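You operate a simulated robot arm through the tools that you are given. There is no shell and no other tool. Be economical: measure what you need, move in short steps, check, and stop when the job is done.

You are at the controls of a simulated two-armed robot. One attempt, no reset.

## Task
Hold the reject tub on the top of the wide table steady with one hand and put the red cup in it with the other.

It is judged by the outcome, as a careful person would: the job done as asked, and still so three seconds after it is handed in. It fails if anything else is knocked over, pushed out of place, dropped, spilled or broken.

## Robot
Two 7-joint arms with two-finger parallel grippers on one trunk, on a base that drives. Base frame: it is fixed to the floor where the robot stands at the start and does not move with it; the origin is under the middle of the robot, x ahead of it, y to its left, z up; the surface under the hand at the start is at about z = 0.85. Lengths are in m, angles in rad, forces in N, time in s.
The left shoulder is at the start at [0.07, 0.133, 1.126], the right one opposite. With the tool pointing down near the work surface each hand reaches from about 0.2 to 0.66 m from the robot's upright axis, wherever it stands, measured 20 degrees to its own side. Places, roughly: reject tub [-1.75, 1.25, 0.75]. Payload 1.57 kg a hand.
The tool frame of a hand sits at the grasp point between the pads (the TCP): z along the fingers, y along the line on which they close. The tips reach 0.03 m beyond it. Largest opening 0.08 m; finger width 0.017, thickness 0.012; the body of the gripper, 0.04 by 0.082 m, starts 0.08 m behind the TCP.
Orientation is that of the tool frame in the base frame, as a unit quaternion [x, y, z, w]. With the fingers straight down and closing along the base's y, the tool's x points along the base's -x, its y along +y and its z along -z.

## Interface
- The arms move only by the tool servo_tool. It takes "left_plan", "right_plan" or both (then of equal length, played together; a hand with none holds still); each is a list of rows, each an object (a shift or turn left out is 0, a gripper value left out holds the last) with "travel": the shift along the tool's x, y, z in mm, a list of three; "delta_rot": the turn, a rotation vector about the tool's x, y, z in rad, a list of three. In form: [{"travel": [tx, ty, tz], "delta_rot": [ax, ay, az]}, ...]. A call has 1 to 20 rows; each row is the pose to reach, as a shift and turn from the pose commanded when the call began, along the tool's axes at that moment. "left_jaw" and "right_jaw" are, for a hand that has rows, the opening in per cent of the stroke, from 0 (shut) to 100 (fully open), set as the call begins (left out, the last holds). Rows are played at 5 a second. More than 0.05 m and 0.15 rad between two rows, or a gripper value outside its range, and nothing of the call is played. Where a pose cannot be reached the arm comes as near as it can. A force on the tool above 40 N (or 10 N above the force at the start of the call, whichever is more), or a blocked arm, ends the call early, and 0.2 s more pass. The fingers move at their own pace (about 0.153 m/s each) and stop on an object; they squeeze with about 29 N. The grip force told is the motor's: it shows also when the fingers shut on nothing. Time passes only in rows, and 0.2 s behind the last, so rows that repeat a pose let the fingers close. It gives the time, the measured TCP pose, the force on the tool (base axes), the opening and the grip force at its end, in the units of the frame above (readings bear some noise), with the torque about the TCP (base axes, N m) and any sound that the robot's microphone picked up.
- Cameras (640 x 400 px; columns grow to the right, rows downward): "scene" is now at [0.1302, -0.039, 1.3587]; the picture's right is [-0.42, -0.91, 0.00], its down [-0.48, 0.23, -0.85] and it looks along [0.77, -0.36, -0.53] (base axes); focal length 283 px, centre (320, 200). "left" rides on the left gripper at [0.072, 0.007, -0.122] in its tool frame; the picture's right is [-0.09, 1.00, 0.00], its down [-0.84, -0.08, -0.54] and it looks along [-0.54, -0.05, 0.84] (tool axes); focal length 238 px, centre (320, 200). "right" rides on the right gripper at [0.072, -0.007, -0.122] in its tool frame; the picture's right is [0.09, 1.00, 0.00], its down [-0.84, 0.08, -0.54] and it looks along [-0.54, 0.05, 0.84] (tool axes); focal length 238 px, centre (320, 200). There is no depth. A picture from a camera that has moved, and an enlarged one, comes with that camera's place and axes in the base frame and with its lens.
- camera(camera): a new picture of that camera. No time passes.
- lift_body(by): slides the trunk up (or, below 0, down) by that many m; the arms and the scene camera ride with it, the base frame stays. It gives what a move gives, with no picture.
- base_move(legs): drives the robot by 1 to 6 legs, each [ahead, left, turn to the left] in m, m and rad, along the robot's own axes; the way and the turn of a leg run together, so that a leg with both is an arc; at most 1.5 m and 3.142 rad a leg. The arms and the cameras ride along, it lands a little off, and it stops where it bumps. It gives what a move gives.
- turn_head(pan, tilt): turns the head with the scene camera to pan (to the left, within 1.501 rad either way) and tilt (down, from -0.506 to 1.204), counted from straight ahead of the robot. It gives what a move gives.
- zoom(camera, box): a new picture of the part [left, top, right, bottom] of that camera's present view, enlarged. No time passes.
- job_done(): hands the job in; it is judged then, once.

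Go step by step. Nothing tells you exact positions but the pictures and the camera data: compare them with the known pose of the tool, close in by small moves and look again before you grip or let go. The budget is 120 turns and 92 pictures, counting those below and the enlarged ones. Unless the task says otherwise, let go and move clear before handing in, and close with one line.

The tools are called after "Request:" as a command line: name --argument value ..., lists and objects as JSON in quotes. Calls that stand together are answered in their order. servo_tool: Moves the arms, as the interface text tells. Its arguments: {"type":"object","properties":{"left_plan":{"type":"array","items":{"type":"object","properties":{"travel":{"type":"array","items":{"type":"number"}},"delta_rot":{"type":"array","items":{"type":"number"}}}}},"left_jaw":{"type":"number"},"right_plan":{"type":"array","items":{"type":"object","properties":{"travel":{"type":"array","items":{"type":"number"}},"delta_rot":{"type":"array","items":{"type":"number"}}}}},"right_jaw":{"type":"number"}},"required":[]} The other tools are called the same way: lift_body (by) slides the trunk up or down; base_move (legs) drives the base; turn_head (pan, tilt) turns the head that bears the scene camera; camera (camera) takes a picture; zoom (camera, box) takes an enlarged picture of a part of a camera's view; job_done () hands the job in.

At the start:

```text
t: 0.0
left_tool_pos: [0.4872, 0.0593, 1.1456]
left_tool_rot: [0.0, 1.0, 0.0, 0.0]
left_contact_force: [0.2, 0.5, -0.9]
left_ft_torque: [-0.01, 0.0, 0.0]
left_opening: 0.08
left_gripper_force: 0.1
right_tool_pos: [0.3848, -0.377, 1.2253]
right_tool_rot: [0.001, 1.0, 0.0, 0.001]
right_contact_force: [0.2, 0.4, -0.2]
right_ft_torque: [-0.04, 0.04, 0.03]
right_opening: 0.0802
right_gripper_force: 0.1
trunk travel left (down, up): [-0.7, 0.24]
robot x, y, heading: [-0.0015, -0.0016, -0.003]
head pan, tilt: [-0.438, 0.564]
```

scene: 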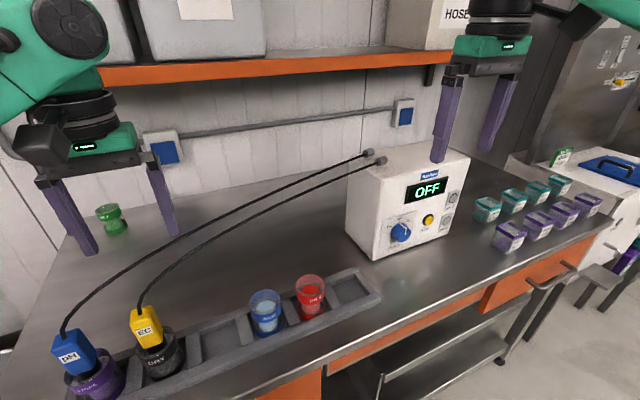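
right: 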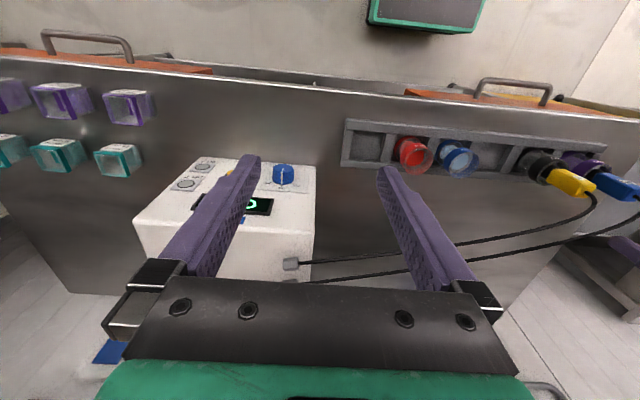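
left: 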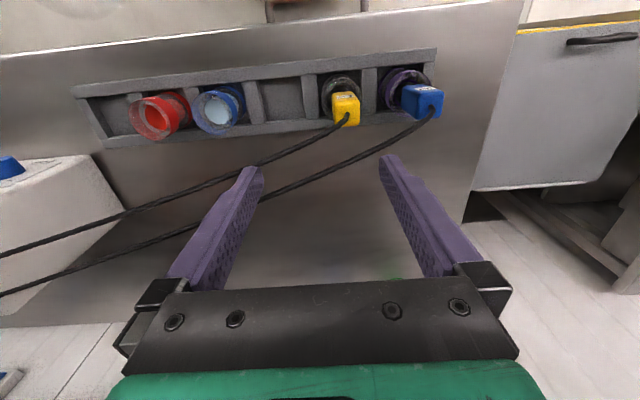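

The red cup stands in the rack in front of me, at about (0.48, -0.18). I'll look closer at it before planning the grasp.

Request:
zoom --camera "scene" --box '[220, 240, 400, 352]'

Request:
zoom --camera "right" --box '[330, 100, 520, 220]'

```text
3.56 times, centred on (310, 296) of scene
camera zoom: at [0.1302, -0.039, 1.3587], right [-0.42, -0.91, 0.0], down [-0.48, 0.23, -0.85], along [0.77, -0.36, -0.53], focal length 1006 px, centre (356, -141)
```

zoom: 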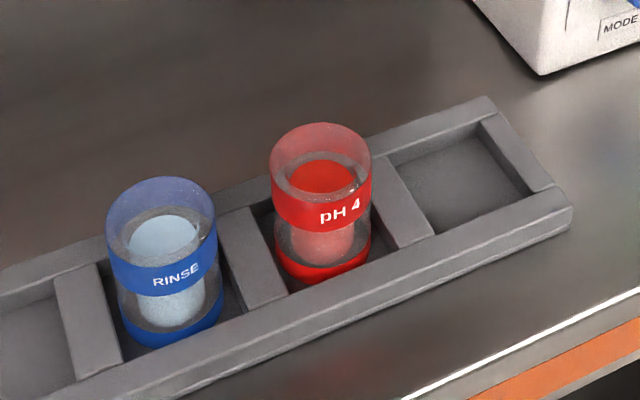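

```text
3.33 times, centred on (425, 160) of right
camera zoom: at [0.3145, -0.3834, 1.3477], right [-0.09, 1.0, 0.0], down [0.84, 0.08, 0.54], along [0.54, 0.05, -0.84], focal length 794 px, centre (-30, 333)
```

zoom: 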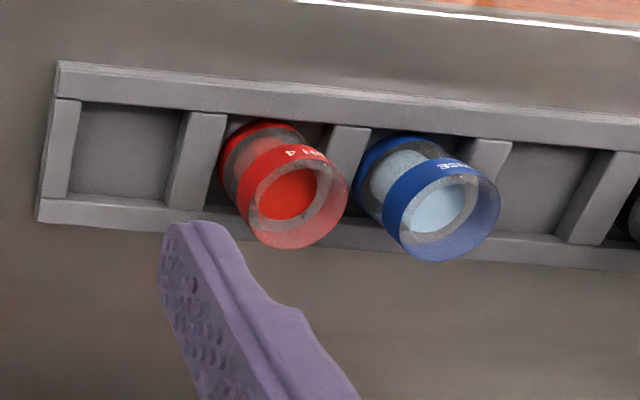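

The cup holds liquid up to about z = 0.92, with its rim near (0.471, -0.183, 0.94) and a diameter of about 54 mm. The blue cup is close beside it along y, so I'll close along x: turn the right hand 90° while moving above the cup, then look.

Request:
servo_tool --right_plan '[{"travel": [-8, 18, 6], "delta_rot": [0, 0, -0.143]}, {"travel": [-16, 35, 12], "delta_rot": [0, 0, -0.286]}, {"travel": [-24, 53, 18], "delta_rot": [0, 0, -0.428]}, {"travel": [-31, 70, 25], "delta_rot": [0, 0, -0.571]}, {"travel": [-39, 88, 31], "delta_rot": [0, 0, -0.714]}, {"travel": [-47, 106, 38], "delta_rot": [0, 0, -0.857]}, {"travel": [-55, 123, 44], "delta_rot": [0, 0, -1.0]}, {"travel": [-63, 141, 50], "delta_rot": [0, 0, -1.142]}, {"travel": [-70, 159, 57], "delta_rot": [0, 0, -1.285]}, {"travel": [-78, 176, 63], "delta_rot": [0, 0, -1.428]}, {"travel": [-86, 194, 70], "delta_rot": [0, 0, -1.5708]}, {"travel": [-86, 194, 70], "delta_rot": [0, 0, -1.5708]}]' --right_jaw 100

Request:
camera --camera "right"

Request:
camera --camera "scene"

```text
t: 2.6
left_tool_pos: [0.4865, 0.058, 1.1454]
left_tool_rot: [0.001, 1.0, 0.0, 0.0]
left_contact_force: [0.0, -0.6, -0.3]
left_ft_torque: [-0.01, 0.01, 0.01]
left_opening: 0.0799
left_gripper_force: 0.0
right_tool_pos: [0.468, -0.1834, 1.1554]
right_tool_rot: [0.708, -0.706, -0.001, -0.001]
right_contact_force: [0.6, 0.3, 0.3]
right_ft_torque: [-0.03, 0.03, 0.02]
right_opening: 0.0799
right_gripper_force: 0.0
trunk travel left (down, up): [-0.7, 0.24]
robot x, y, heading: [0.0005, -0.002, -0.001]
head pan, tilt: [-0.438, 0.564]
```

```text
86 pictures are left
camera right: at [0.4776, -0.2542, 1.2775], right [-1.0, -0.09, 0.0], down [-0.08, 0.84, 0.54], along [-0.05, 0.54, -0.84], focal length 238 px, centre (320, 200)
```

right: 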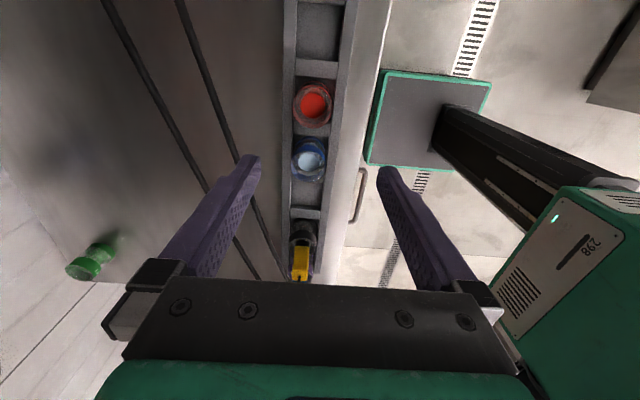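

```text
85 pictures are left
camera scene: at [0.1299, -0.0394, 1.3587], right [-0.42, -0.91, 0.0], down [-0.48, 0.23, -0.85], along [0.77, -0.36, -0.53], focal length 283 px, centre (320, 200)
```

scene: 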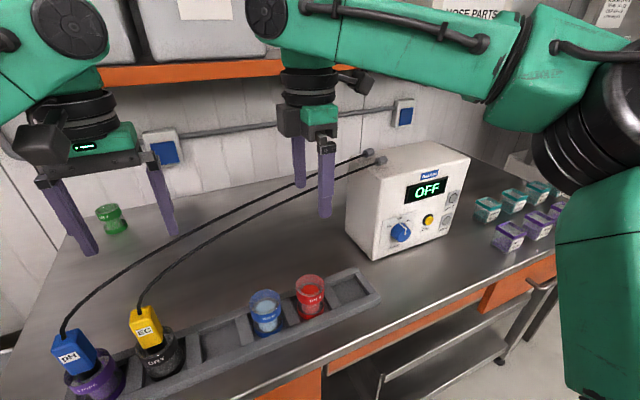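

The hand is turned and above the cup. I'll zoom in to fix its exact centre.

Request:
zoom --camera "right" --box '[260, 50, 380, 125]'

Request:
zoom --camera "left" --box '[70, 60, 270, 185]'

```text
5.33 times, centred on (320, 88) of right
camera zoom: at [0.4776, -0.2542, 1.2775], right [-1.0, -0.09, 0.0], down [-0.08, 0.84, 0.54], along [-0.05, 0.54, -0.84], focal length 1271 px, centre (320, 800)
```

zoom: 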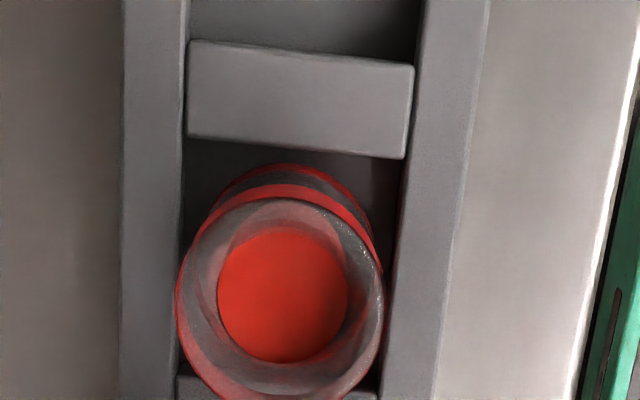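

```text
3.20 times, centred on (170, 122) of left
camera zoom: at [0.4137, 0.0659, 1.2686], right [0.09, 1.0, 0.0], down [0.84, -0.08, 0.54], along [0.54, -0.05, -0.84], focal length 763 px, centre (800, 448)
```

zoom: 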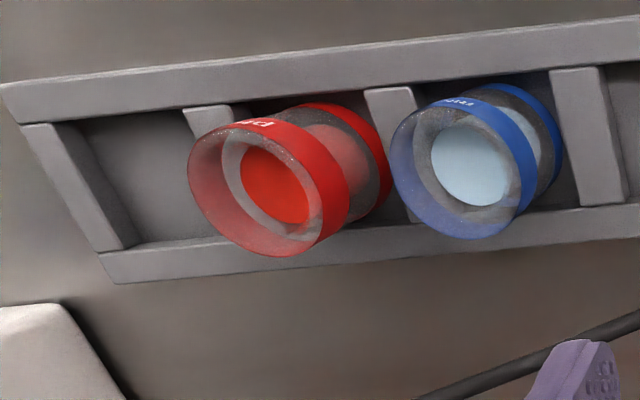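

The refined rim centre is about (0.480, -0.183, 0.925), and the rack top is at about 0.88. I'll lower above the cup with an x correction, then check.

Request:
servo_tool --right_plan '[{"travel": [0, -6, 40]}, {"travel": [0, -11, 80]}, {"travel": [0, -11, 120]}, {"travel": [0, -11, 165]}, {"travel": [0, -11, 165]}]'

Request:
camera --camera "right"

Request:
zoom --camera "scene" --box '[220, 190, 420, 315]'

Request:
zoom --camera "left" --box '[20, 60, 260, 210]'

```text
t: 3.8
left_tool_pos: [0.4852, 0.0583, 1.1451]
left_tool_rot: [0.0, 1.0, 0.0, -0.001]
left_contact_force: [-0.1, 0.0, -0.6]
left_ft_torque: [0.0, 0.0, -0.01]
left_opening: 0.08
left_gripper_force: 0.1
right_tool_pos: [0.4804, -0.1827, 0.992]
right_tool_rot: [0.707, -0.707, 0.0, 0.0]
right_contact_force: [1.9, -0.1, 1.2]
right_ft_torque: [-0.01, -0.01, 0.01]
right_opening: 0.0801
right_gripper_force: 0.0
trunk travel left (down, up): [-0.7, 0.24]
robot x, y, heading: [0.0005, -0.0013, -0.001]
head pan, tilt: [-0.438, 0.564]
```

```text
82 pictures are left
camera right: at [0.4895, -0.253, 1.1132], right [-1.0, -0.09, 0.0], down [-0.08, 0.84, 0.54], along [-0.05, 0.54, -0.84], focal length 238 px, centre (320, 200)
```

right: 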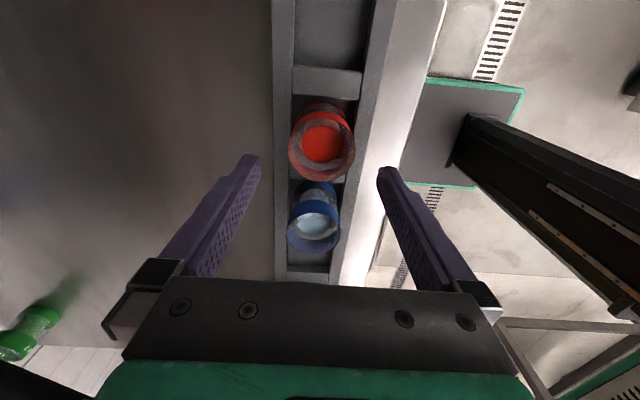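

```text
3.20 times, centred on (320, 252) of scene
camera zoom: at [0.1298, -0.0387, 1.3587], right [-0.42, -0.91, 0.0], down [-0.48, 0.23, -0.85], along [0.77, -0.36, -0.53], focal length 906 px, centre (320, 32)
```

zoom: 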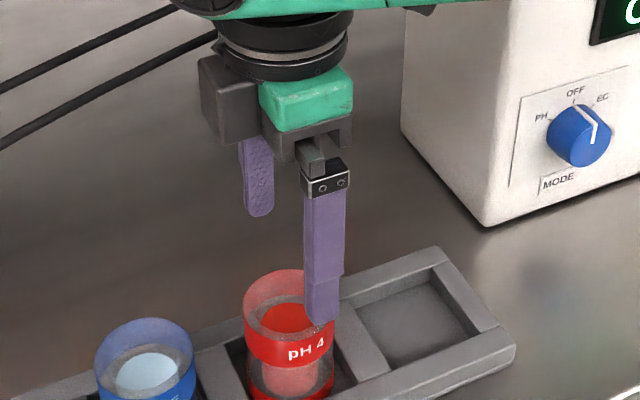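

```text
2.67 times, centred on (140, 135) of left
camera zoom: at [0.4136, 0.0665, 1.2686], right [0.09, 1.0, 0.0], down [0.84, -0.08, 0.54], along [0.54, -0.05, -0.84], focal length 636 px, centre (800, 373)
```

zoom: 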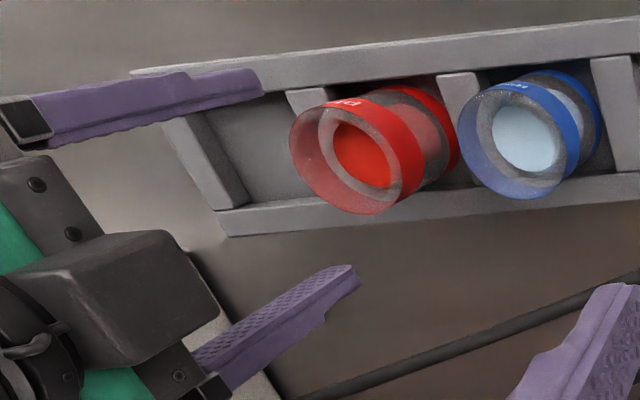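

The fingers are centred on the cup. I'll go down to TCP z of about 0.92, still open.

Request:
servo_tool --right_plan '[{"travel": [1, 0, 25]}, {"travel": [2, 0, 50]}, {"travel": [2, 0, 62]}, {"travel": [2, 0, 71]}, {"travel": [2, 0, 71]}]'

Request:
camera --camera "right"

Request:
zoom --camera "scene" --box '[220, 220, 420, 345]'

Request:
zoom --camera "left" --box '[20, 60, 260, 210]'

```text
t: 5.0
left_tool_pos: [0.4866, 0.0587, 1.1452]
left_tool_rot: [0.001, 1.0, 0.0, -0.001]
left_contact_force: [-0.4, 0.5, -0.3]
left_ft_torque: [0.0, -0.01, -0.01]
left_opening: 0.0801
left_gripper_force: 0.0
right_tool_pos: [0.4823, -0.1851, 0.9197]
right_tool_rot: [0.707, -0.707, 0.0, 0.0]
right_contact_force: [-0.3, -0.3, -0.9]
right_ft_torque: [0.02, 0.0, 0.01]
right_opening: 0.0799
right_gripper_force: 0.1
trunk travel left (down, up): [-0.7, 0.24]
robot x, y, heading: [-0.0015, -0.0013, -0.001]
head pan, tilt: [-0.438, 0.564]
```

```text
79 pictures are left
camera right: at [0.4902, -0.2551, 1.0422], right [-1.0, -0.09, 0.0], down [-0.08, 0.84, 0.54], along [-0.05, 0.54, -0.84], focal length 238 px, centre (320, 200)
```

right: 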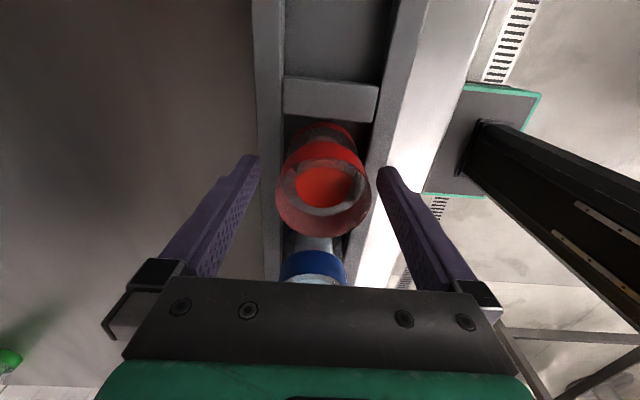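

```text
3.20 times, centred on (320, 282) of scene
camera zoom: at [0.1301, -0.0389, 1.3587], right [-0.42, -0.91, 0.0], down [-0.48, 0.23, -0.85], along [0.77, -0.36, -0.53], focal length 906 px, centre (320, -64)
```

zoom: 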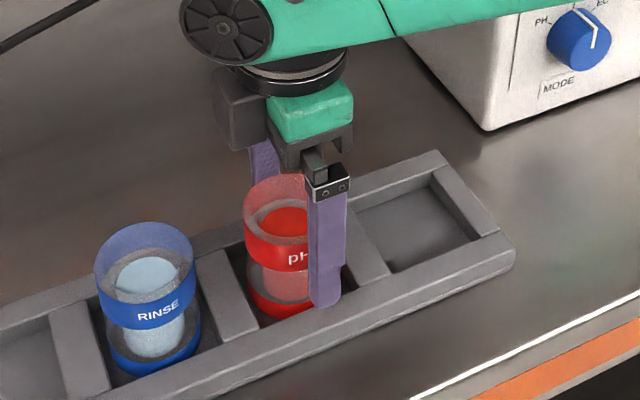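

```text
2.67 times, centred on (140, 135) of left
camera zoom: at [0.4139, 0.0663, 1.2685], right [0.09, 1.0, 0.0], down [0.84, -0.08, 0.54], along [0.54, -0.05, -0.84], focal length 636 px, centre (800, 373)
```

zoom: 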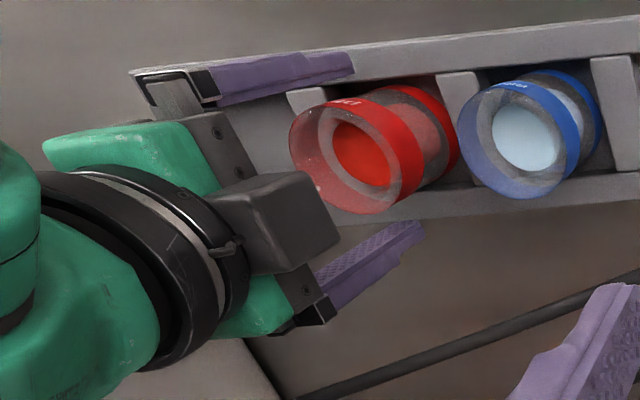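

The cup is centred between the pads and the rim is at TCP height. Now I'll close.

Request:
servo_tool --right_plan '[{"travel": [0, 0, 0]}, {"travel": [0, 0, 0]}, {"travel": [0, 0, 0]}, {"travel": [0, 0, 0]}]' --right_jaw 0

Request:
camera --camera "right"

```text
t: 6.0
left_tool_pos: [0.4861, 0.0594, 1.1465]
left_tool_rot: [0.0, 1.0, 0.0, -0.001]
left_contact_force: [0.4, -1.0, 0.1]
left_ft_torque: [0.02, 0.0, 0.01]
left_opening: 0.08
left_gripper_force: 0.0
right_tool_pos: [0.4826, -0.1838, 0.9203]
right_tool_rot: [-0.707, 0.707, 0.0, 0.001]
right_contact_force: [0.0, -0.9, 0.7]
right_ft_torque: [0.0, 0.0, 0.05]
right_opening: 0.0545
right_gripper_force: 29.2
trunk travel left (down, up): [-0.7, 0.24]
robot x, y, heading: [0.0004, 0.0018, -0.002]
head pan, tilt: [-0.438, 0.564]
```

```text
76 pictures are left
camera right: at [0.4904, -0.2552, 1.0423], right [-1.0, -0.09, 0.0], down [-0.08, 0.84, 0.54], along [-0.05, 0.54, -0.84], focal length 238 px, centre (320, 200)
```

right: 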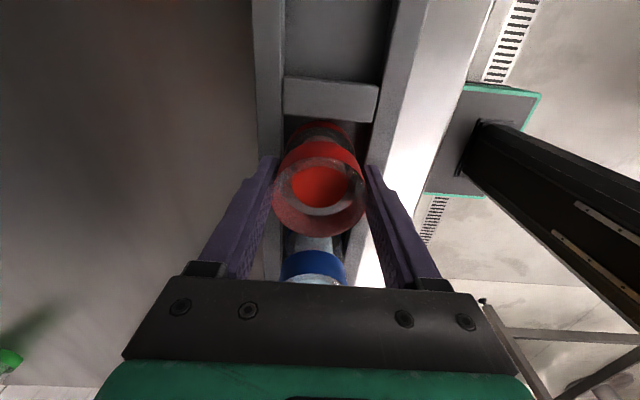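

It's gripped at 54.5 mm, matching the cup. I'll lift slowly straight up.

Request:
servo_tool --right_plan '[{"travel": [0, 0, -4]}, {"travel": [0, 0, -12]}, {"travel": [0, 0, -24]}, {"travel": [0, 0, -38]}, {"travel": [0, 0, -52]}, {"travel": [0, 0, -66]}, {"travel": [0, 0, -80]}, {"travel": [0, 0, -94]}, {"travel": [0, 0, -108]}, {"travel": [0, 0, -122]}, {"travel": [0, 0, -134]}, {"travel": [0, 0, -142]}, {"travel": [0, 0, -146]}, {"travel": [0, 0, -146]}]'

Request:
camera --camera "scene"

Request:
camera --camera "right"

```text
t: 9.0
left_tool_pos: [0.4861, 0.0594, 1.1467]
left_tool_rot: [0.0, 1.0, -0.001, 0.0]
left_contact_force: [-0.1, -0.9, 0.0]
left_ft_torque: [-0.02, 0.0, -0.01]
left_opening: 0.0797
left_gripper_force: 0.0
right_tool_pos: [0.4821, -0.1849, 1.0664]
right_tool_rot: [-0.707, 0.707, -0.001, -0.001]
right_contact_force: [-0.3, 0.2, -1.0]
right_ft_torque: [-0.01, -0.02, 0.01]
right_opening: 0.0545
right_gripper_force: 29.3
trunk travel left (down, up): [-0.7, 0.24]
robot x, y, heading: [0.0028, -0.0002, -0.007]
head pan, tilt: [-0.438, 0.564]
```

```text
75 pictures are left
camera scene: at [0.1305, -0.039, 1.3586], right [-0.42, -0.91, 0.0], down [-0.48, 0.23, -0.85], along [0.77, -0.36, -0.53], focal length 283 px, centre (320, 200)
```

scene: 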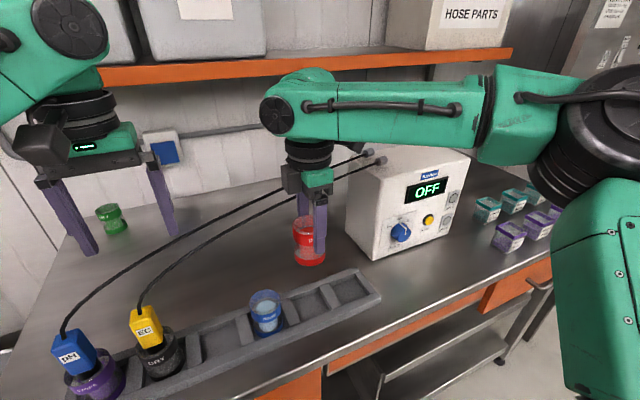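

```text
74 pictures are left
camera right: at [0.4901, -0.2569, 1.1872], right [-1.0, -0.09, 0.0], down [-0.08, 0.84, 0.54], along [-0.05, 0.54, -0.84], focal length 238 px, centre (320, 200)
```

right: 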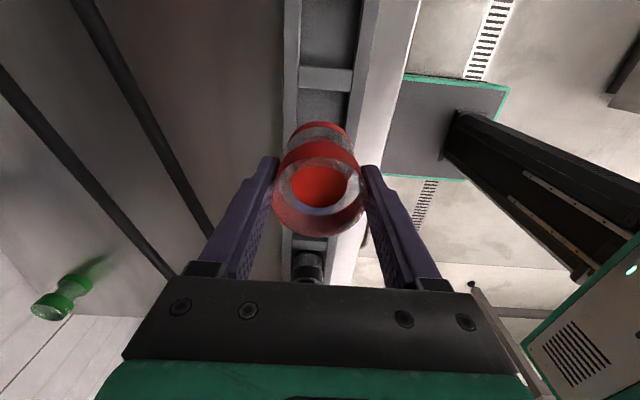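

The cup is clear of the rack. Before driving I'll look around to the left and right.

Request:
turn_head --pan 1.5 --tilt 0.4

Request:
camera --camera "scene"

Request:
turn_head --pan -1.5 --tilt 0.4

Request:
camera --camera "scene"

```text
t: 10.9
left_tool_pos: [0.4865, 0.0591, 1.1459]
left_tool_rot: [0.0, 1.0, 0.0, -0.001]
left_contact_force: [0.2, 0.2, 0.1]
left_ft_torque: [0.0, 0.03, 0.0]
left_opening: 0.0799
left_gripper_force: 0.1
right_tool_pos: [0.4827, -0.1857, 1.0646]
right_tool_rot: [-0.707, 0.708, 0.0, 0.0]
right_contact_force: [0.8, 0.4, -1.6]
right_ft_torque: [0.02, 0.03, 0.03]
right_opening: 0.0544
right_gripper_force: 29.3
trunk travel left (down, up): [-0.7, 0.24]
robot x, y, heading: [-0.0009, -0.0004, 0.001]
head pan, tilt: [1.499, 0.4]
```

```text
73 pictures are left
camera scene: at [0.0561, 0.0914, 1.3736], right [1.0, -0.07, 0.0], down [-0.03, -0.39, -0.92], along [0.07, 0.92, -0.39], focal length 283 px, centre (320, 200)
```

scene: 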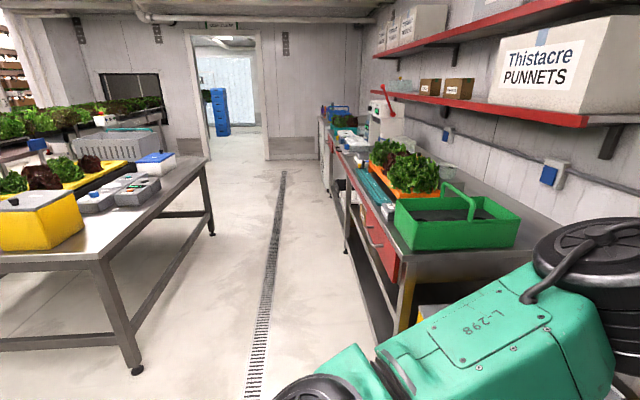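

```text
t: 13.5
left_tool_pos: [0.4874, 0.0582, 1.1452]
left_tool_rot: [0.0, 1.0, 0.001, -0.001]
left_contact_force: [0.2, 0.0, 0.3]
left_ft_torque: [-0.04, 0.03, 0.01]
left_opening: 0.0804
left_gripper_force: 0.1
right_tool_pos: [0.4816, -0.1869, 1.0653]
right_tool_rot: [0.708, -0.707, 0.0, 0.0]
right_contact_force: [0.4, 0.1, -1.3]
right_ft_torque: [0.02, -0.04, 0.02]
right_opening: 0.0543
right_gripper_force: 28.5
trunk travel left (down, up): [-0.7, 0.24]
robot x, y, heading: [0.0001, 0.0032, -0.001]
head pan, tilt: [-1.499, 0.4]
```

```text
72 pictures are left
camera scene: at [0.0561, -0.0934, 1.3736], right [-1.0, -0.07, 0.0], down [-0.03, 0.39, -0.92], along [0.07, -0.92, -0.39], focal length 283 px, centre (320, 200)
```

scene: 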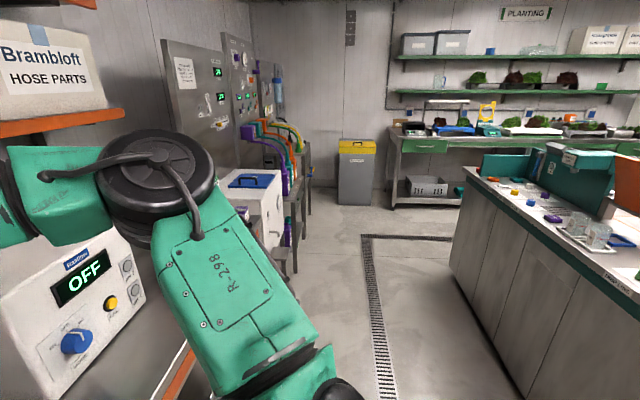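

The wide table with its tubs is behind and to my left, with its near edge at about y = 1.06. I'll back off from this bench in a straight line, then turn left to see it.

Request:
base_move --legs '[[-0.3, 0, 0]]'

Request:
turn_head --pan 1.5 --tilt 0.4

Request:
camera --camera "scene"

```text
t: 15.5
left_tool_pos: [0.1893, 0.0588, 1.1445]
left_tool_rot: [0.0, 1.0, 0.0, -0.002]
left_contact_force: [-0.6, 0.3, -0.8]
left_ft_torque: [0.0, 0.01, 0.02]
left_opening: 0.0801
left_gripper_force: 0.0
right_tool_pos: [0.1848, -0.1862, 1.0649]
right_tool_rot: [0.707, -0.707, -0.001, 0.001]
right_contact_force: [0.6, 0.2, -1.3]
right_ft_torque: [0.0, -0.01, -0.02]
right_opening: 0.0544
right_gripper_force: 28.9
trunk travel left (down, up): [-0.7, 0.24]
robot x, y, heading: [-0.2959, -0.0003, -0.0]
head pan, tilt: [-1.499, 0.4]
```

```text
t: 18.1
left_tool_pos: [0.1866, 0.0587, 1.1448]
left_tool_rot: [-0.001, 1.0, 0.0, -0.001]
left_contact_force: [-0.4, -0.8, -0.4]
left_ft_torque: [0.0, 0.01, 0.02]
left_opening: 0.0799
left_gripper_force: 0.0
right_tool_pos: [0.1835, -0.185, 1.0649]
right_tool_rot: [-0.707, 0.707, 0.0, 0.0]
right_contact_force: [-0.5, 0.7, -0.9]
right_ft_torque: [-0.02, 0.0, -0.01]
right_opening: 0.0541
right_gripper_force: 28.8
trunk travel left (down, up): [-0.7, 0.24]
robot x, y, heading: [-0.2966, 0.0008, 0.003]
head pan, tilt: [1.499, 0.4]
```

```text
71 pictures are left
camera scene: at [-0.2421, 0.0914, 1.3736], right [1.0, -0.07, 0.0], down [-0.03, -0.39, -0.92], along [0.07, 0.92, -0.39], focal length 283 px, centre (320, 200)
```

scene: 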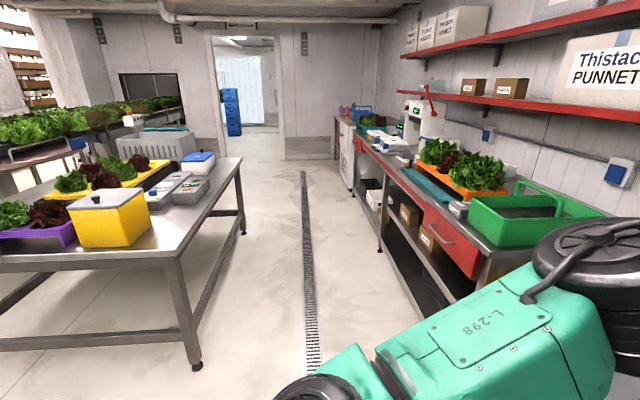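

There's clear space around me. I'll turn left in place to about 1.57 rad and look toward the tub.

Request:
base_move --legs '[[0, 0, 0.8], [0, 0, 0.77]]'

Request:
turn_head --pan 1.2 --tilt 0.4

Request:
camera --camera "scene"

Request:
zoom --camera "right" --box '[240, 100, 400, 250]'

```text
t: 22.6
left_tool_pos: [-0.3518, 0.4868, 1.1453]
left_tool_rot: [-0.703, 0.711, 0.0, 0.0]
left_contact_force: [0.9, 0.3, 0.7]
left_ft_torque: [-0.03, -0.02, 0.01]
left_opening: 0.0802
left_gripper_force: 0.1
right_tool_pos: [-0.1073, 0.4806, 1.0649]
right_tool_rot: [1.0, -0.004, -0.001, 0.0]
right_contact_force: [-0.8, 0.3, -0.9]
right_ft_torque: [0.0, 0.02, 0.0]
right_opening: 0.0545
right_gripper_force: 28.8
trunk travel left (down, up): [-0.7, 0.24]
robot x, y, heading: [-0.2991, 0.0002, 1.562]
head pan, tilt: [1.499, 0.4]
```

```text
t: 23.4
left_tool_pos: [-0.3522, 0.4871, 1.1454]
left_tool_rot: [-0.703, 0.711, 0.0, 0.0]
left_contact_force: [0.6, -0.1, 0.7]
left_ft_torque: [0.0, 0.0, 0.02]
left_opening: 0.0801
left_gripper_force: 0.0
right_tool_pos: [-0.1086, 0.4801, 1.0662]
right_tool_rot: [1.0, -0.004, 0.001, 0.0]
right_contact_force: [0.0, -0.7, -1.6]
right_ft_torque: [0.0, 0.01, 0.01]
right_opening: 0.0546
right_gripper_force: 28.8
trunk travel left (down, up): [-0.7, 0.24]
robot x, y, heading: [-0.2993, 0.0023, 1.562]
head pan, tilt: [1.201, 0.4]
```

```text
70 pictures are left
camera scene: at [-0.3848, 0.0838, 1.3736], right [0.37, 0.93, 0.0], down [0.36, -0.14, -0.92], along [-0.86, 0.34, -0.39], focal length 283 px, centre (320, 200)
```

scene: 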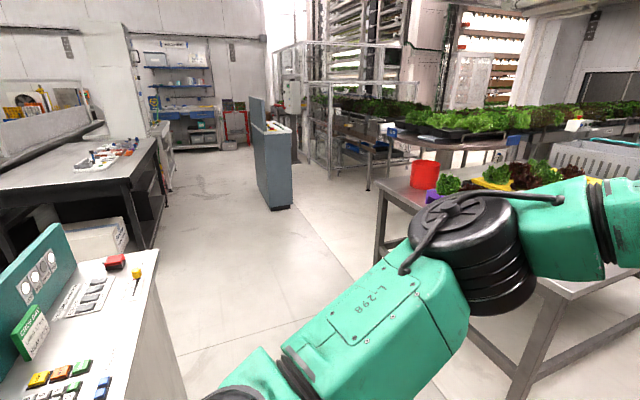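

```text
2.67 times, centred on (320, 175) of right
camera zoom: at [-0.0343, 0.4871, 1.187], right [0.08, -1.0, 0.0], down [-0.84, -0.07, 0.54], along [-0.54, -0.05, -0.84], focal length 636 px, centre (320, 267)
```

zoom: 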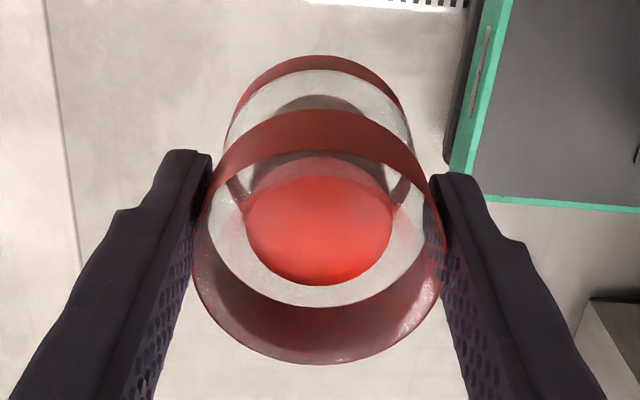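

The red tub is visible on the table at about (-1.77, 1.3). I'll move ahead into the corridor and then strafe left until I'm opposite it.

Request:
base_move --legs '[[0.4, 0, 0], [0, 0.9, 0]]'

Request:
turn_head --pan 0.6 --tilt 0.6

Request:
camera --camera "scene"

```text
t: 30.3
left_tool_pos: [-1.2584, 0.8884, 1.1448]
left_tool_rot: [0.709, -0.705, 0.0, 0.001]
left_contact_force: [0.0, 0.7, 0.3]
left_ft_torque: [0.01, -0.02, 0.0]
left_opening: 0.0801
left_gripper_force: 0.1
right_tool_pos: [-1.0133, 0.8836, 1.0646]
right_tool_rot: [1.0, 0.002, 0.0, 0.0]
right_contact_force: [1.1, 0.8, -1.1]
right_ft_torque: [0.04, 0.01, 0.01]
right_opening: 0.0545
right_gripper_force: 28.9
trunk travel left (down, up): [-0.7, 0.24]
robot x, y, heading: [-1.1951, 0.4021, 1.573]
head pan, tilt: [1.201, 0.4]
```

```text
t: 31.3
left_tool_pos: [-1.2579, 0.888, 1.1451]
left_tool_rot: [0.708, -0.706, 0.001, 0.0]
left_contact_force: [-0.5, 0.1, -1.0]
left_ft_torque: [0.0, -0.01, -0.01]
left_opening: 0.0798
left_gripper_force: 0.1
right_tool_pos: [-1.0138, 0.8841, 1.0646]
right_tool_rot: [1.0, 0.003, -0.001, 0.001]
right_contact_force: [0.1, 0.3, -1.5]
right_ft_torque: [0.04, -0.01, -0.01]
right_opening: 0.0543
right_gripper_force: 29.2
trunk travel left (down, up): [-0.7, 0.24]
robot x, y, heading: [-1.2008, 0.4018, 1.57]
head pan, tilt: [0.6, 0.6]
```

```text
68 pictures are left
camera scene: at [-1.2487, 0.5241, 1.3554], right [0.82, 0.57, 0.0], down [0.32, -0.46, -0.83], along [-0.47, 0.68, -0.56], focal length 283 px, centre (320, 200)
```

scene: 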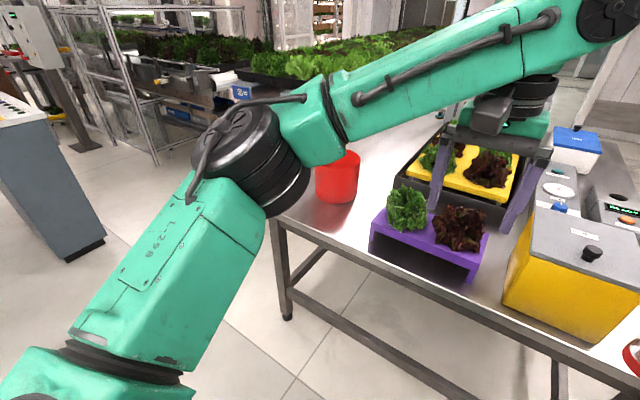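

The red tub is near (-1.71, 1.28) and about 0.15 m across. I'll strafe until I'm opposite it and look again.

Request:
base_move --legs '[[0, 0.5, 0]]'

Request:
turn_head --pan 0.0 --tilt 0.6

Request:
camera --camera "scene"

Request:
camera --camera "left"

```text
t: 34.2
left_tool_pos: [-1.7529, 0.8876, 1.1457]
left_tool_rot: [-0.707, 0.708, 0.0, 0.0]
left_contact_force: [1.0, -0.4, 0.2]
left_ft_torque: [0.05, 0.04, 0.0]
left_opening: 0.0799
left_gripper_force: 0.0
right_tool_pos: [-1.5077, 0.8824, 1.065]
right_tool_rot: [1.0, 0.001, -0.001, 0.0]
right_contact_force: [0.2, -0.5, -0.9]
right_ft_torque: [0.0, 0.01, 0.0]
right_opening: 0.0542
right_gripper_force: 29.0
trunk travel left (down, up): [-0.7, 0.24]
robot x, y, heading: [-1.6923, 0.401, 1.574]
head pan, tilt: [0.6, 0.6]
```

```text
t: 35.2
left_tool_pos: [-1.7518, 0.8866, 1.1459]
left_tool_rot: [-0.707, 0.708, -0.001, -0.001]
left_contact_force: [0.0, 0.1, -0.2]
left_ft_torque: [0.03, 0.03, 0.04]
left_opening: 0.0799
left_gripper_force: 0.1
right_tool_pos: [-1.5073, 0.8834, 1.066]
right_tool_rot: [1.0, -0.001, -0.001, 0.001]
right_contact_force: [-0.5, -0.9, -1.7]
right_ft_torque: [0.02, 0.01, 0.01]
right_opening: 0.0544
right_gripper_force: 29.0
trunk travel left (down, up): [-0.7, 0.24]
robot x, y, heading: [-1.6942, 0.4012, 1.569]
head pan, tilt: [0.0, 0.6]
```

```text
67 pictures are left
camera scene: at [-1.6947, 0.5387, 1.3554], right [1.0, 0.0, 0.0], down [0.0, -0.57, -0.82], along [0.0, 0.82, -0.57], focal length 283 px, centre (320, 200)
```

scene: 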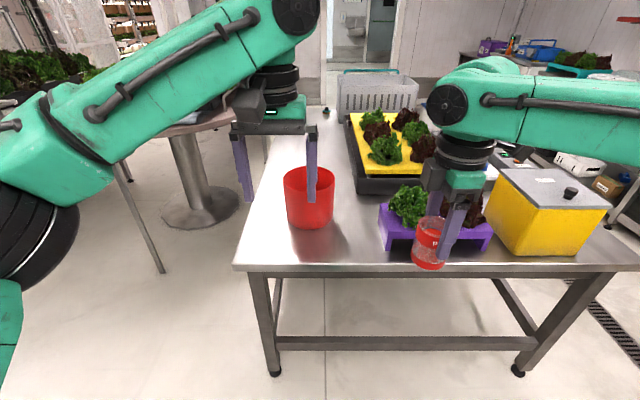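

```text
66 pictures are left
camera left: at [-1.7596, 0.8162, 1.2683], right [-1.0, 0.09, 0.0], down [0.08, 0.84, 0.54], along [0.05, 0.54, -0.84], focal length 238 px, centre (320, 200)
```

left: 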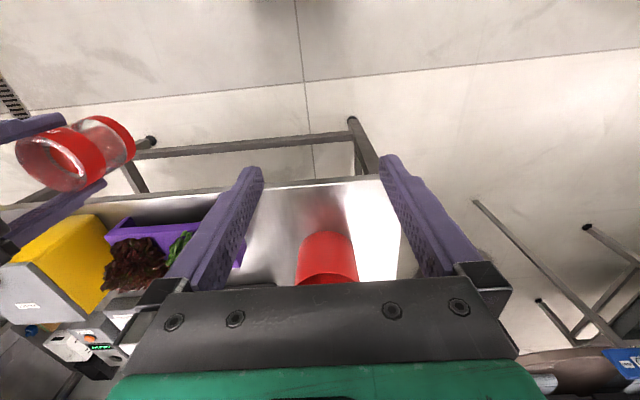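

The tub sits near (-1.727, 1.32) with its rim about 0.155 across. I'll check how far my base sticks out and zoom in on the tub before driving closer.

Request:
zoom --camera "scene" --box '[230, 140, 390, 240]'

Request:
turn_head --pan 0.0 --tilt 1.2

Request:
camera --camera "scene"

```text
4.00 times, centred on (310, 190) of scene
camera zoom: at [-1.6947, 0.5387, 1.3554], right [1.0, 0.0, 0.0], down [0.0, -0.57, -0.82], along [0.0, 0.82, -0.57], focal length 1132 px, centre (360, 240)
```

zoom: 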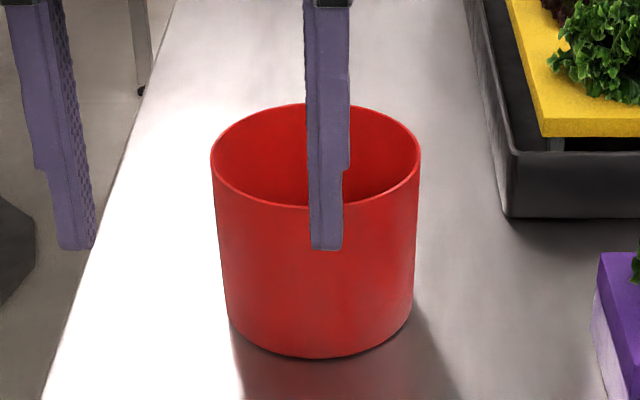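

```text
t: 36.2
left_tool_pos: [-1.7532, 0.8885, 1.1465]
left_tool_rot: [-0.707, 0.708, 0.0, -0.001]
left_contact_force: [0.5, -0.2, -0.3]
left_ft_torque: [-0.01, 0.02, -0.01]
left_opening: 0.08
left_gripper_force: 0.0
right_tool_pos: [-1.508, 0.8819, 1.0664]
right_tool_rot: [1.0, 0.0, 0.0, 0.0]
right_contact_force: [1.2, -0.1, -1.1]
right_ft_torque: [0.01, -0.06, 0.01]
right_opening: 0.0544
right_gripper_force: 29.0
trunk travel left (down, up): [-0.7, 0.24]
robot x, y, heading: [-1.6915, 0.4024, 1.572]
head pan, tilt: [0.0, 1.201]
```

```text
64 pictures are left
camera scene: at [-1.6948, 0.5063, 1.3108], right [1.0, 0.0, 0.0], down [0.0, -0.93, -0.36], along [0.0, 0.36, -0.93], focal length 283 px, centre (320, 200)
```

scene: 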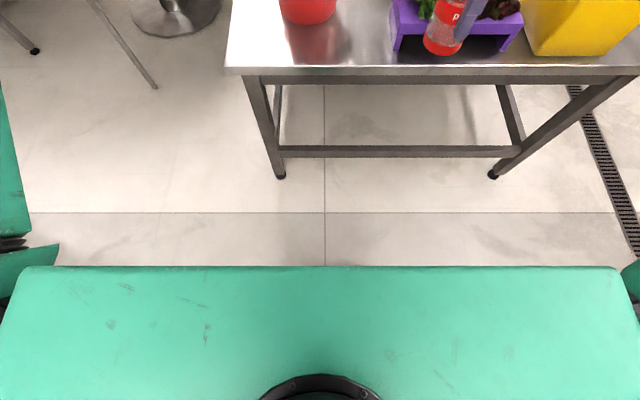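

The tub rim is at about (-1.73, 1.319, 0.90) with radius 0.081, and my base clears the table legs. I'll drive forward 0.36 m with the hands well above everything.

Request:
base_move --legs '[[0.36, 0, 0]]'

Request:
turn_head --pan 0.0 --tilt 0.75

Request:
camera --camera "scene"

Request:
camera --camera "left"

Request:
camera --camera "right"

```text
t: 38.5
left_tool_pos: [-1.7499, 1.2402, 1.1457]
left_tool_rot: [-0.705, 0.709, -0.001, -0.001]
left_contact_force: [-0.7, 0.0, -0.5]
left_ft_torque: [-0.02, 0.01, 0.0]
left_opening: 0.0803
left_gripper_force: 0.0
right_tool_pos: [-1.5062, 1.234, 1.0664]
right_tool_rot: [1.0, -0.001, -0.001, 0.0]
right_contact_force: [-0.5, -0.6, -0.5]
right_ft_torque: [-0.02, 0.05, 0.01]
right_opening: 0.0542
right_gripper_force: 29.4
trunk travel left (down, up): [-0.7, 0.24]
robot x, y, heading: [-1.693, 0.7549, 1.571]
head pan, tilt: [0.0, 1.201]
```

```text
t: 39.4
left_tool_pos: [-1.7508, 1.2405, 1.1447]
left_tool_rot: [-0.705, 0.709, 0.0, -0.001]
left_contact_force: [-0.6, 1.1, 0.8]
left_ft_torque: [-0.01, 0.0, -0.03]
left_opening: 0.08
left_gripper_force: 0.1
right_tool_pos: [-1.5045, 1.2362, 1.0647]
right_tool_rot: [1.0, -0.002, -0.001, 0.0]
right_contact_force: [-0.1, -0.6, -1.2]
right_ft_torque: [0.0, -0.01, -0.02]
right_opening: 0.0544
right_gripper_force: 28.9
trunk travel left (down, up): [-0.7, 0.24]
robot x, y, heading: [-1.6942, 0.7509, 1.569]
head pan, tilt: [0.0, 0.75]
```

```text
63 pictures are left
camera scene: at [-1.6936, 0.8867, 1.3424], right [1.0, 0.0, 0.0], down [0.0, -0.68, -0.73], along [0.0, 0.73, -0.68], focal length 283 px, centre (320, 200)
```

scene: 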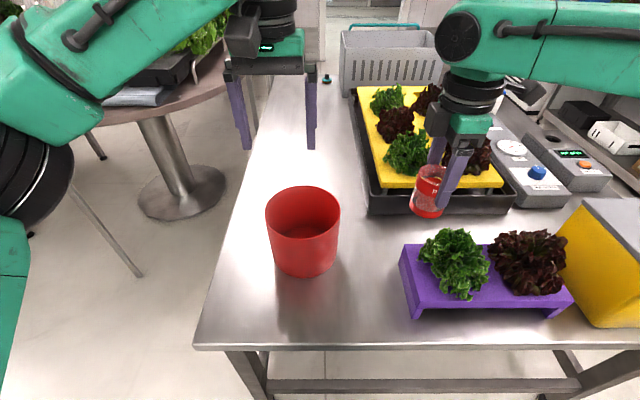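

```text
62 pictures are left
camera left: at [-1.7576, 1.1699, 1.2684], right [-1.0, 0.1, 0.0], down [0.08, 0.84, 0.54], along [0.05, 0.54, -0.84], focal length 238 px, centre (320, 200)
```

left: 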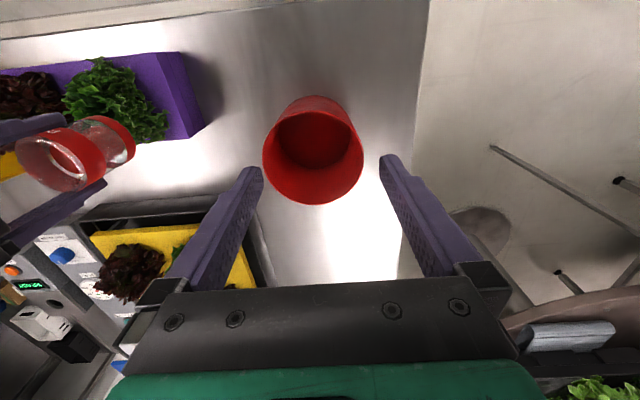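

```text
61 pictures are left
camera right: at [-1.4318, 1.2429, 1.187], right [0.09, -1.0, 0.0], down [-0.84, -0.07, 0.54], along [-0.54, -0.05, -0.84], focal length 238 px, centre (320, 200)
```

right: 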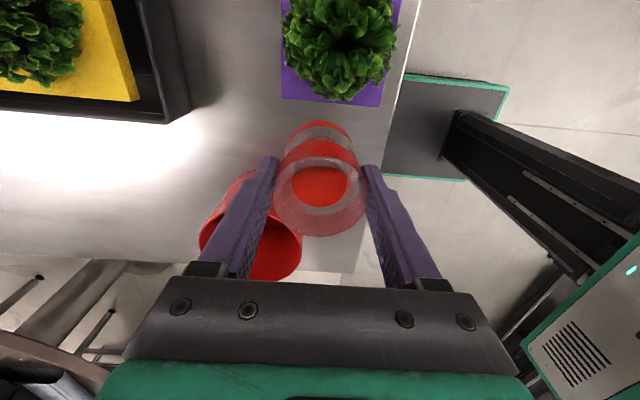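

The tub is empty. I'll zoom in on it from two cameras to fix its rim precisely.

Request:
zoom --camera "scene" --box '[240, 170, 368, 290]'

Request:
zoom --camera "left" --box '[240, 80, 400, 220]'

```text
3.33 times, centred on (304, 230) of scene
camera zoom: at [-1.6936, 0.8867, 1.3424], right [1.0, 0.0, 0.0], down [0.0, -0.68, -0.73], along [0.0, 0.73, -0.68], focal length 944 px, centre (373, 100)
```

zoom: 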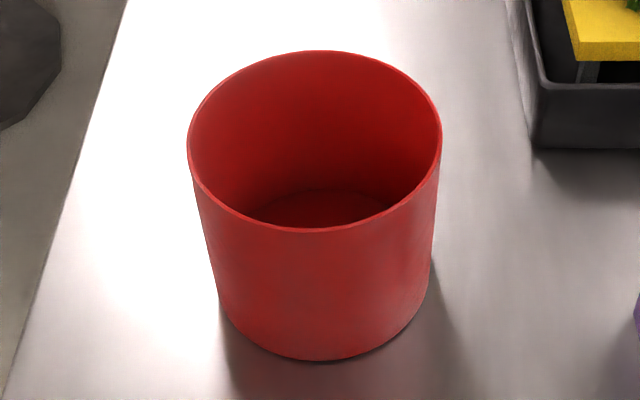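

```text
2.86 times, centred on (320, 150) of left
camera zoom: at [-1.7576, 1.1699, 1.2684], right [-1.0, 0.1, 0.0], down [0.08, 0.84, 0.54], along [0.05, 0.54, -0.84], focal length 681 px, centre (320, 343)
```

zoom: 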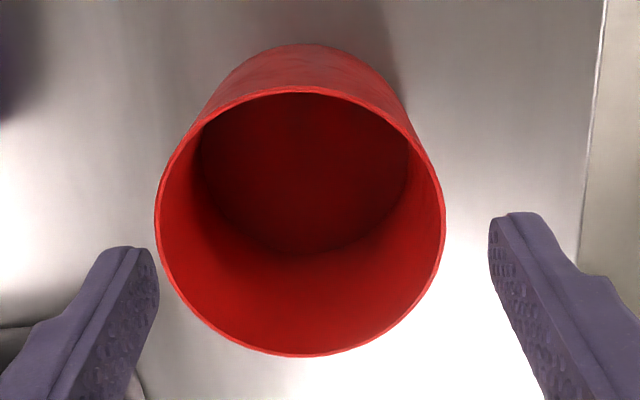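

The rim centre is (-1.732, 1.33, 0.896) with radius 0.083. I'll bring the left hand over the tub's left wall to pinch it there, stopping above the rim first.

Request:
servo_tool --left_plan '[{"travel": [-25, 17, 10]}, {"travel": [-50, 35, 40]}, {"travel": [-75, 52, 75]}, {"travel": [-89, 63, 110]}, {"travel": [-89, 63, 145]}, {"travel": [-89, 63, 180]}, {"travel": [-89, 63, 180]}]' --left_jaw 100

Request:
camera --camera "left"

Request:
zoom --camera "scene" --box '[200, 110, 400, 290]'

```text
t: 41.0
left_tool_pos: [-1.8117, 1.329, 0.9658]
left_tool_rot: [-0.705, 0.709, -0.001, 0.0]
left_contact_force: [-0.6, 0.0, 0.5]
left_ft_torque: [-0.01, -0.02, -0.01]
left_opening: 0.0801
left_gripper_force: 0.0
right_tool_pos: [-1.505, 1.2354, 1.0654]
right_tool_rot: [1.0, -0.002, -0.001, 0.0]
right_contact_force: [0.4, -0.1, -0.3]
right_ft_torque: [0.01, -0.03, 0.0]
right_opening: 0.0545
right_gripper_force: 29.0
trunk travel left (down, up): [-0.7, 0.24]
robot x, y, heading: [-1.6912, 0.7544, 1.568]
head pan, tilt: [0.0, 0.75]
```

```text
58 pictures are left
camera left: at [-1.8204, 1.2574, 1.0881], right [-1.0, 0.1, 0.0], down [0.08, 0.84, 0.54], along [0.05, 0.54, -0.84], focal length 238 px, centre (320, 200)
```

left: 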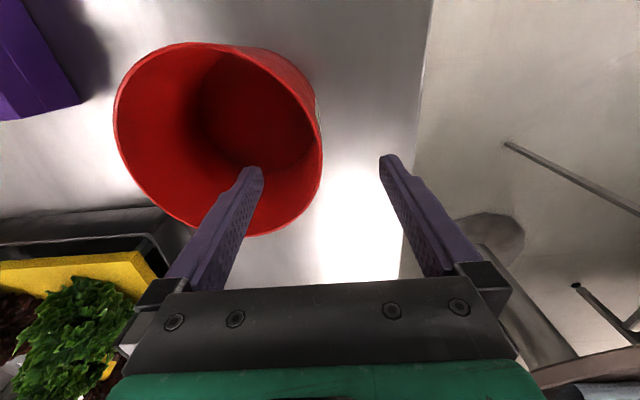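

```text
2.22 times, centred on (300, 200) of scene
camera zoom: at [-1.6934, 0.8866, 1.3425], right [1.0, 0.0, 0.0], down [0.0, -0.68, -0.73], along [0.0, 0.73, -0.68], focal length 629 px, centre (364, 200)
```

zoom: 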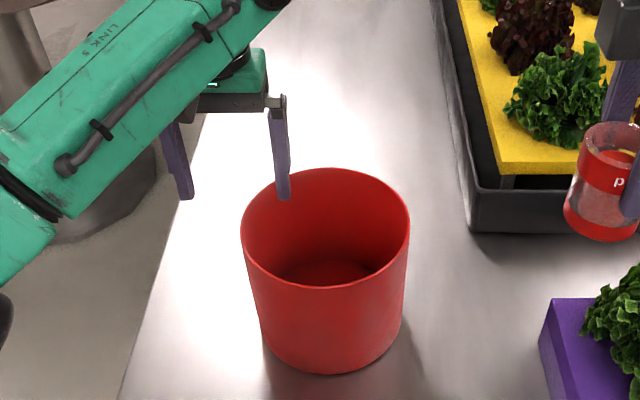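

The wall lines up midway between the open left fingers. I'll lower them to straddle it.

Request:
servo_tool --left_plan '[{"travel": [0, 0, 25]}, {"travel": [0, 0, 50]}, {"travel": [0, 0, 70]}, {"travel": [0, 0, 88]}, {"travel": [0, 0, 88]}]'

Request:
camera --camera "left"

Request:
zoom --camera "scene" --box '[220, 150, 380, 290]'

```text
t: 42.2
left_tool_pos: [-1.8131, 1.3295, 0.8775]
left_tool_rot: [-0.705, 0.709, -0.001, -0.001]
left_contact_force: [0.3, 0.7, -0.1]
left_ft_torque: [0.01, -0.02, 0.0]
left_opening: 0.0799
left_gripper_force: 0.1
right_tool_pos: [-1.5052, 1.2364, 1.0646]
right_tool_rot: [1.0, -0.001, -0.001, 0.0]
right_contact_force: [-0.9, -1.2, -1.7]
right_ft_torque: [0.04, -0.02, -0.03]
right_opening: 0.0544
right_gripper_force: 28.7
trunk travel left (down, up): [-0.7, 0.24]
robot x, y, heading: [-1.6943, 0.7524, 1.57]
head pan, tilt: [0.0, 0.75]
```

```text
56 pictures are left
camera left: at [-1.8212, 1.2578, 1.0], right [-1.0, 0.1, 0.0], down [0.08, 0.84, 0.54], along [0.05, 0.54, -0.84], focal length 238 px, centre (320, 200)
```

left: 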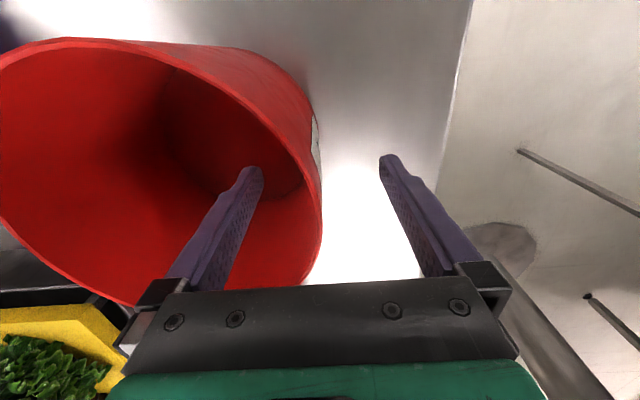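

```text
2.86 times, centred on (300, 220) of scene
camera zoom: at [-1.6936, 0.8866, 1.3425], right [1.0, 0.0, 0.0], down [0.0, -0.68, -0.73], along [0.0, 0.73, -0.68], focal length 809 px, centre (377, 143)
```

zoom: 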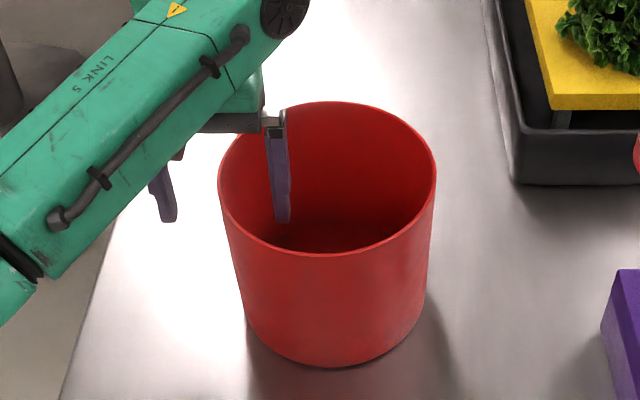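

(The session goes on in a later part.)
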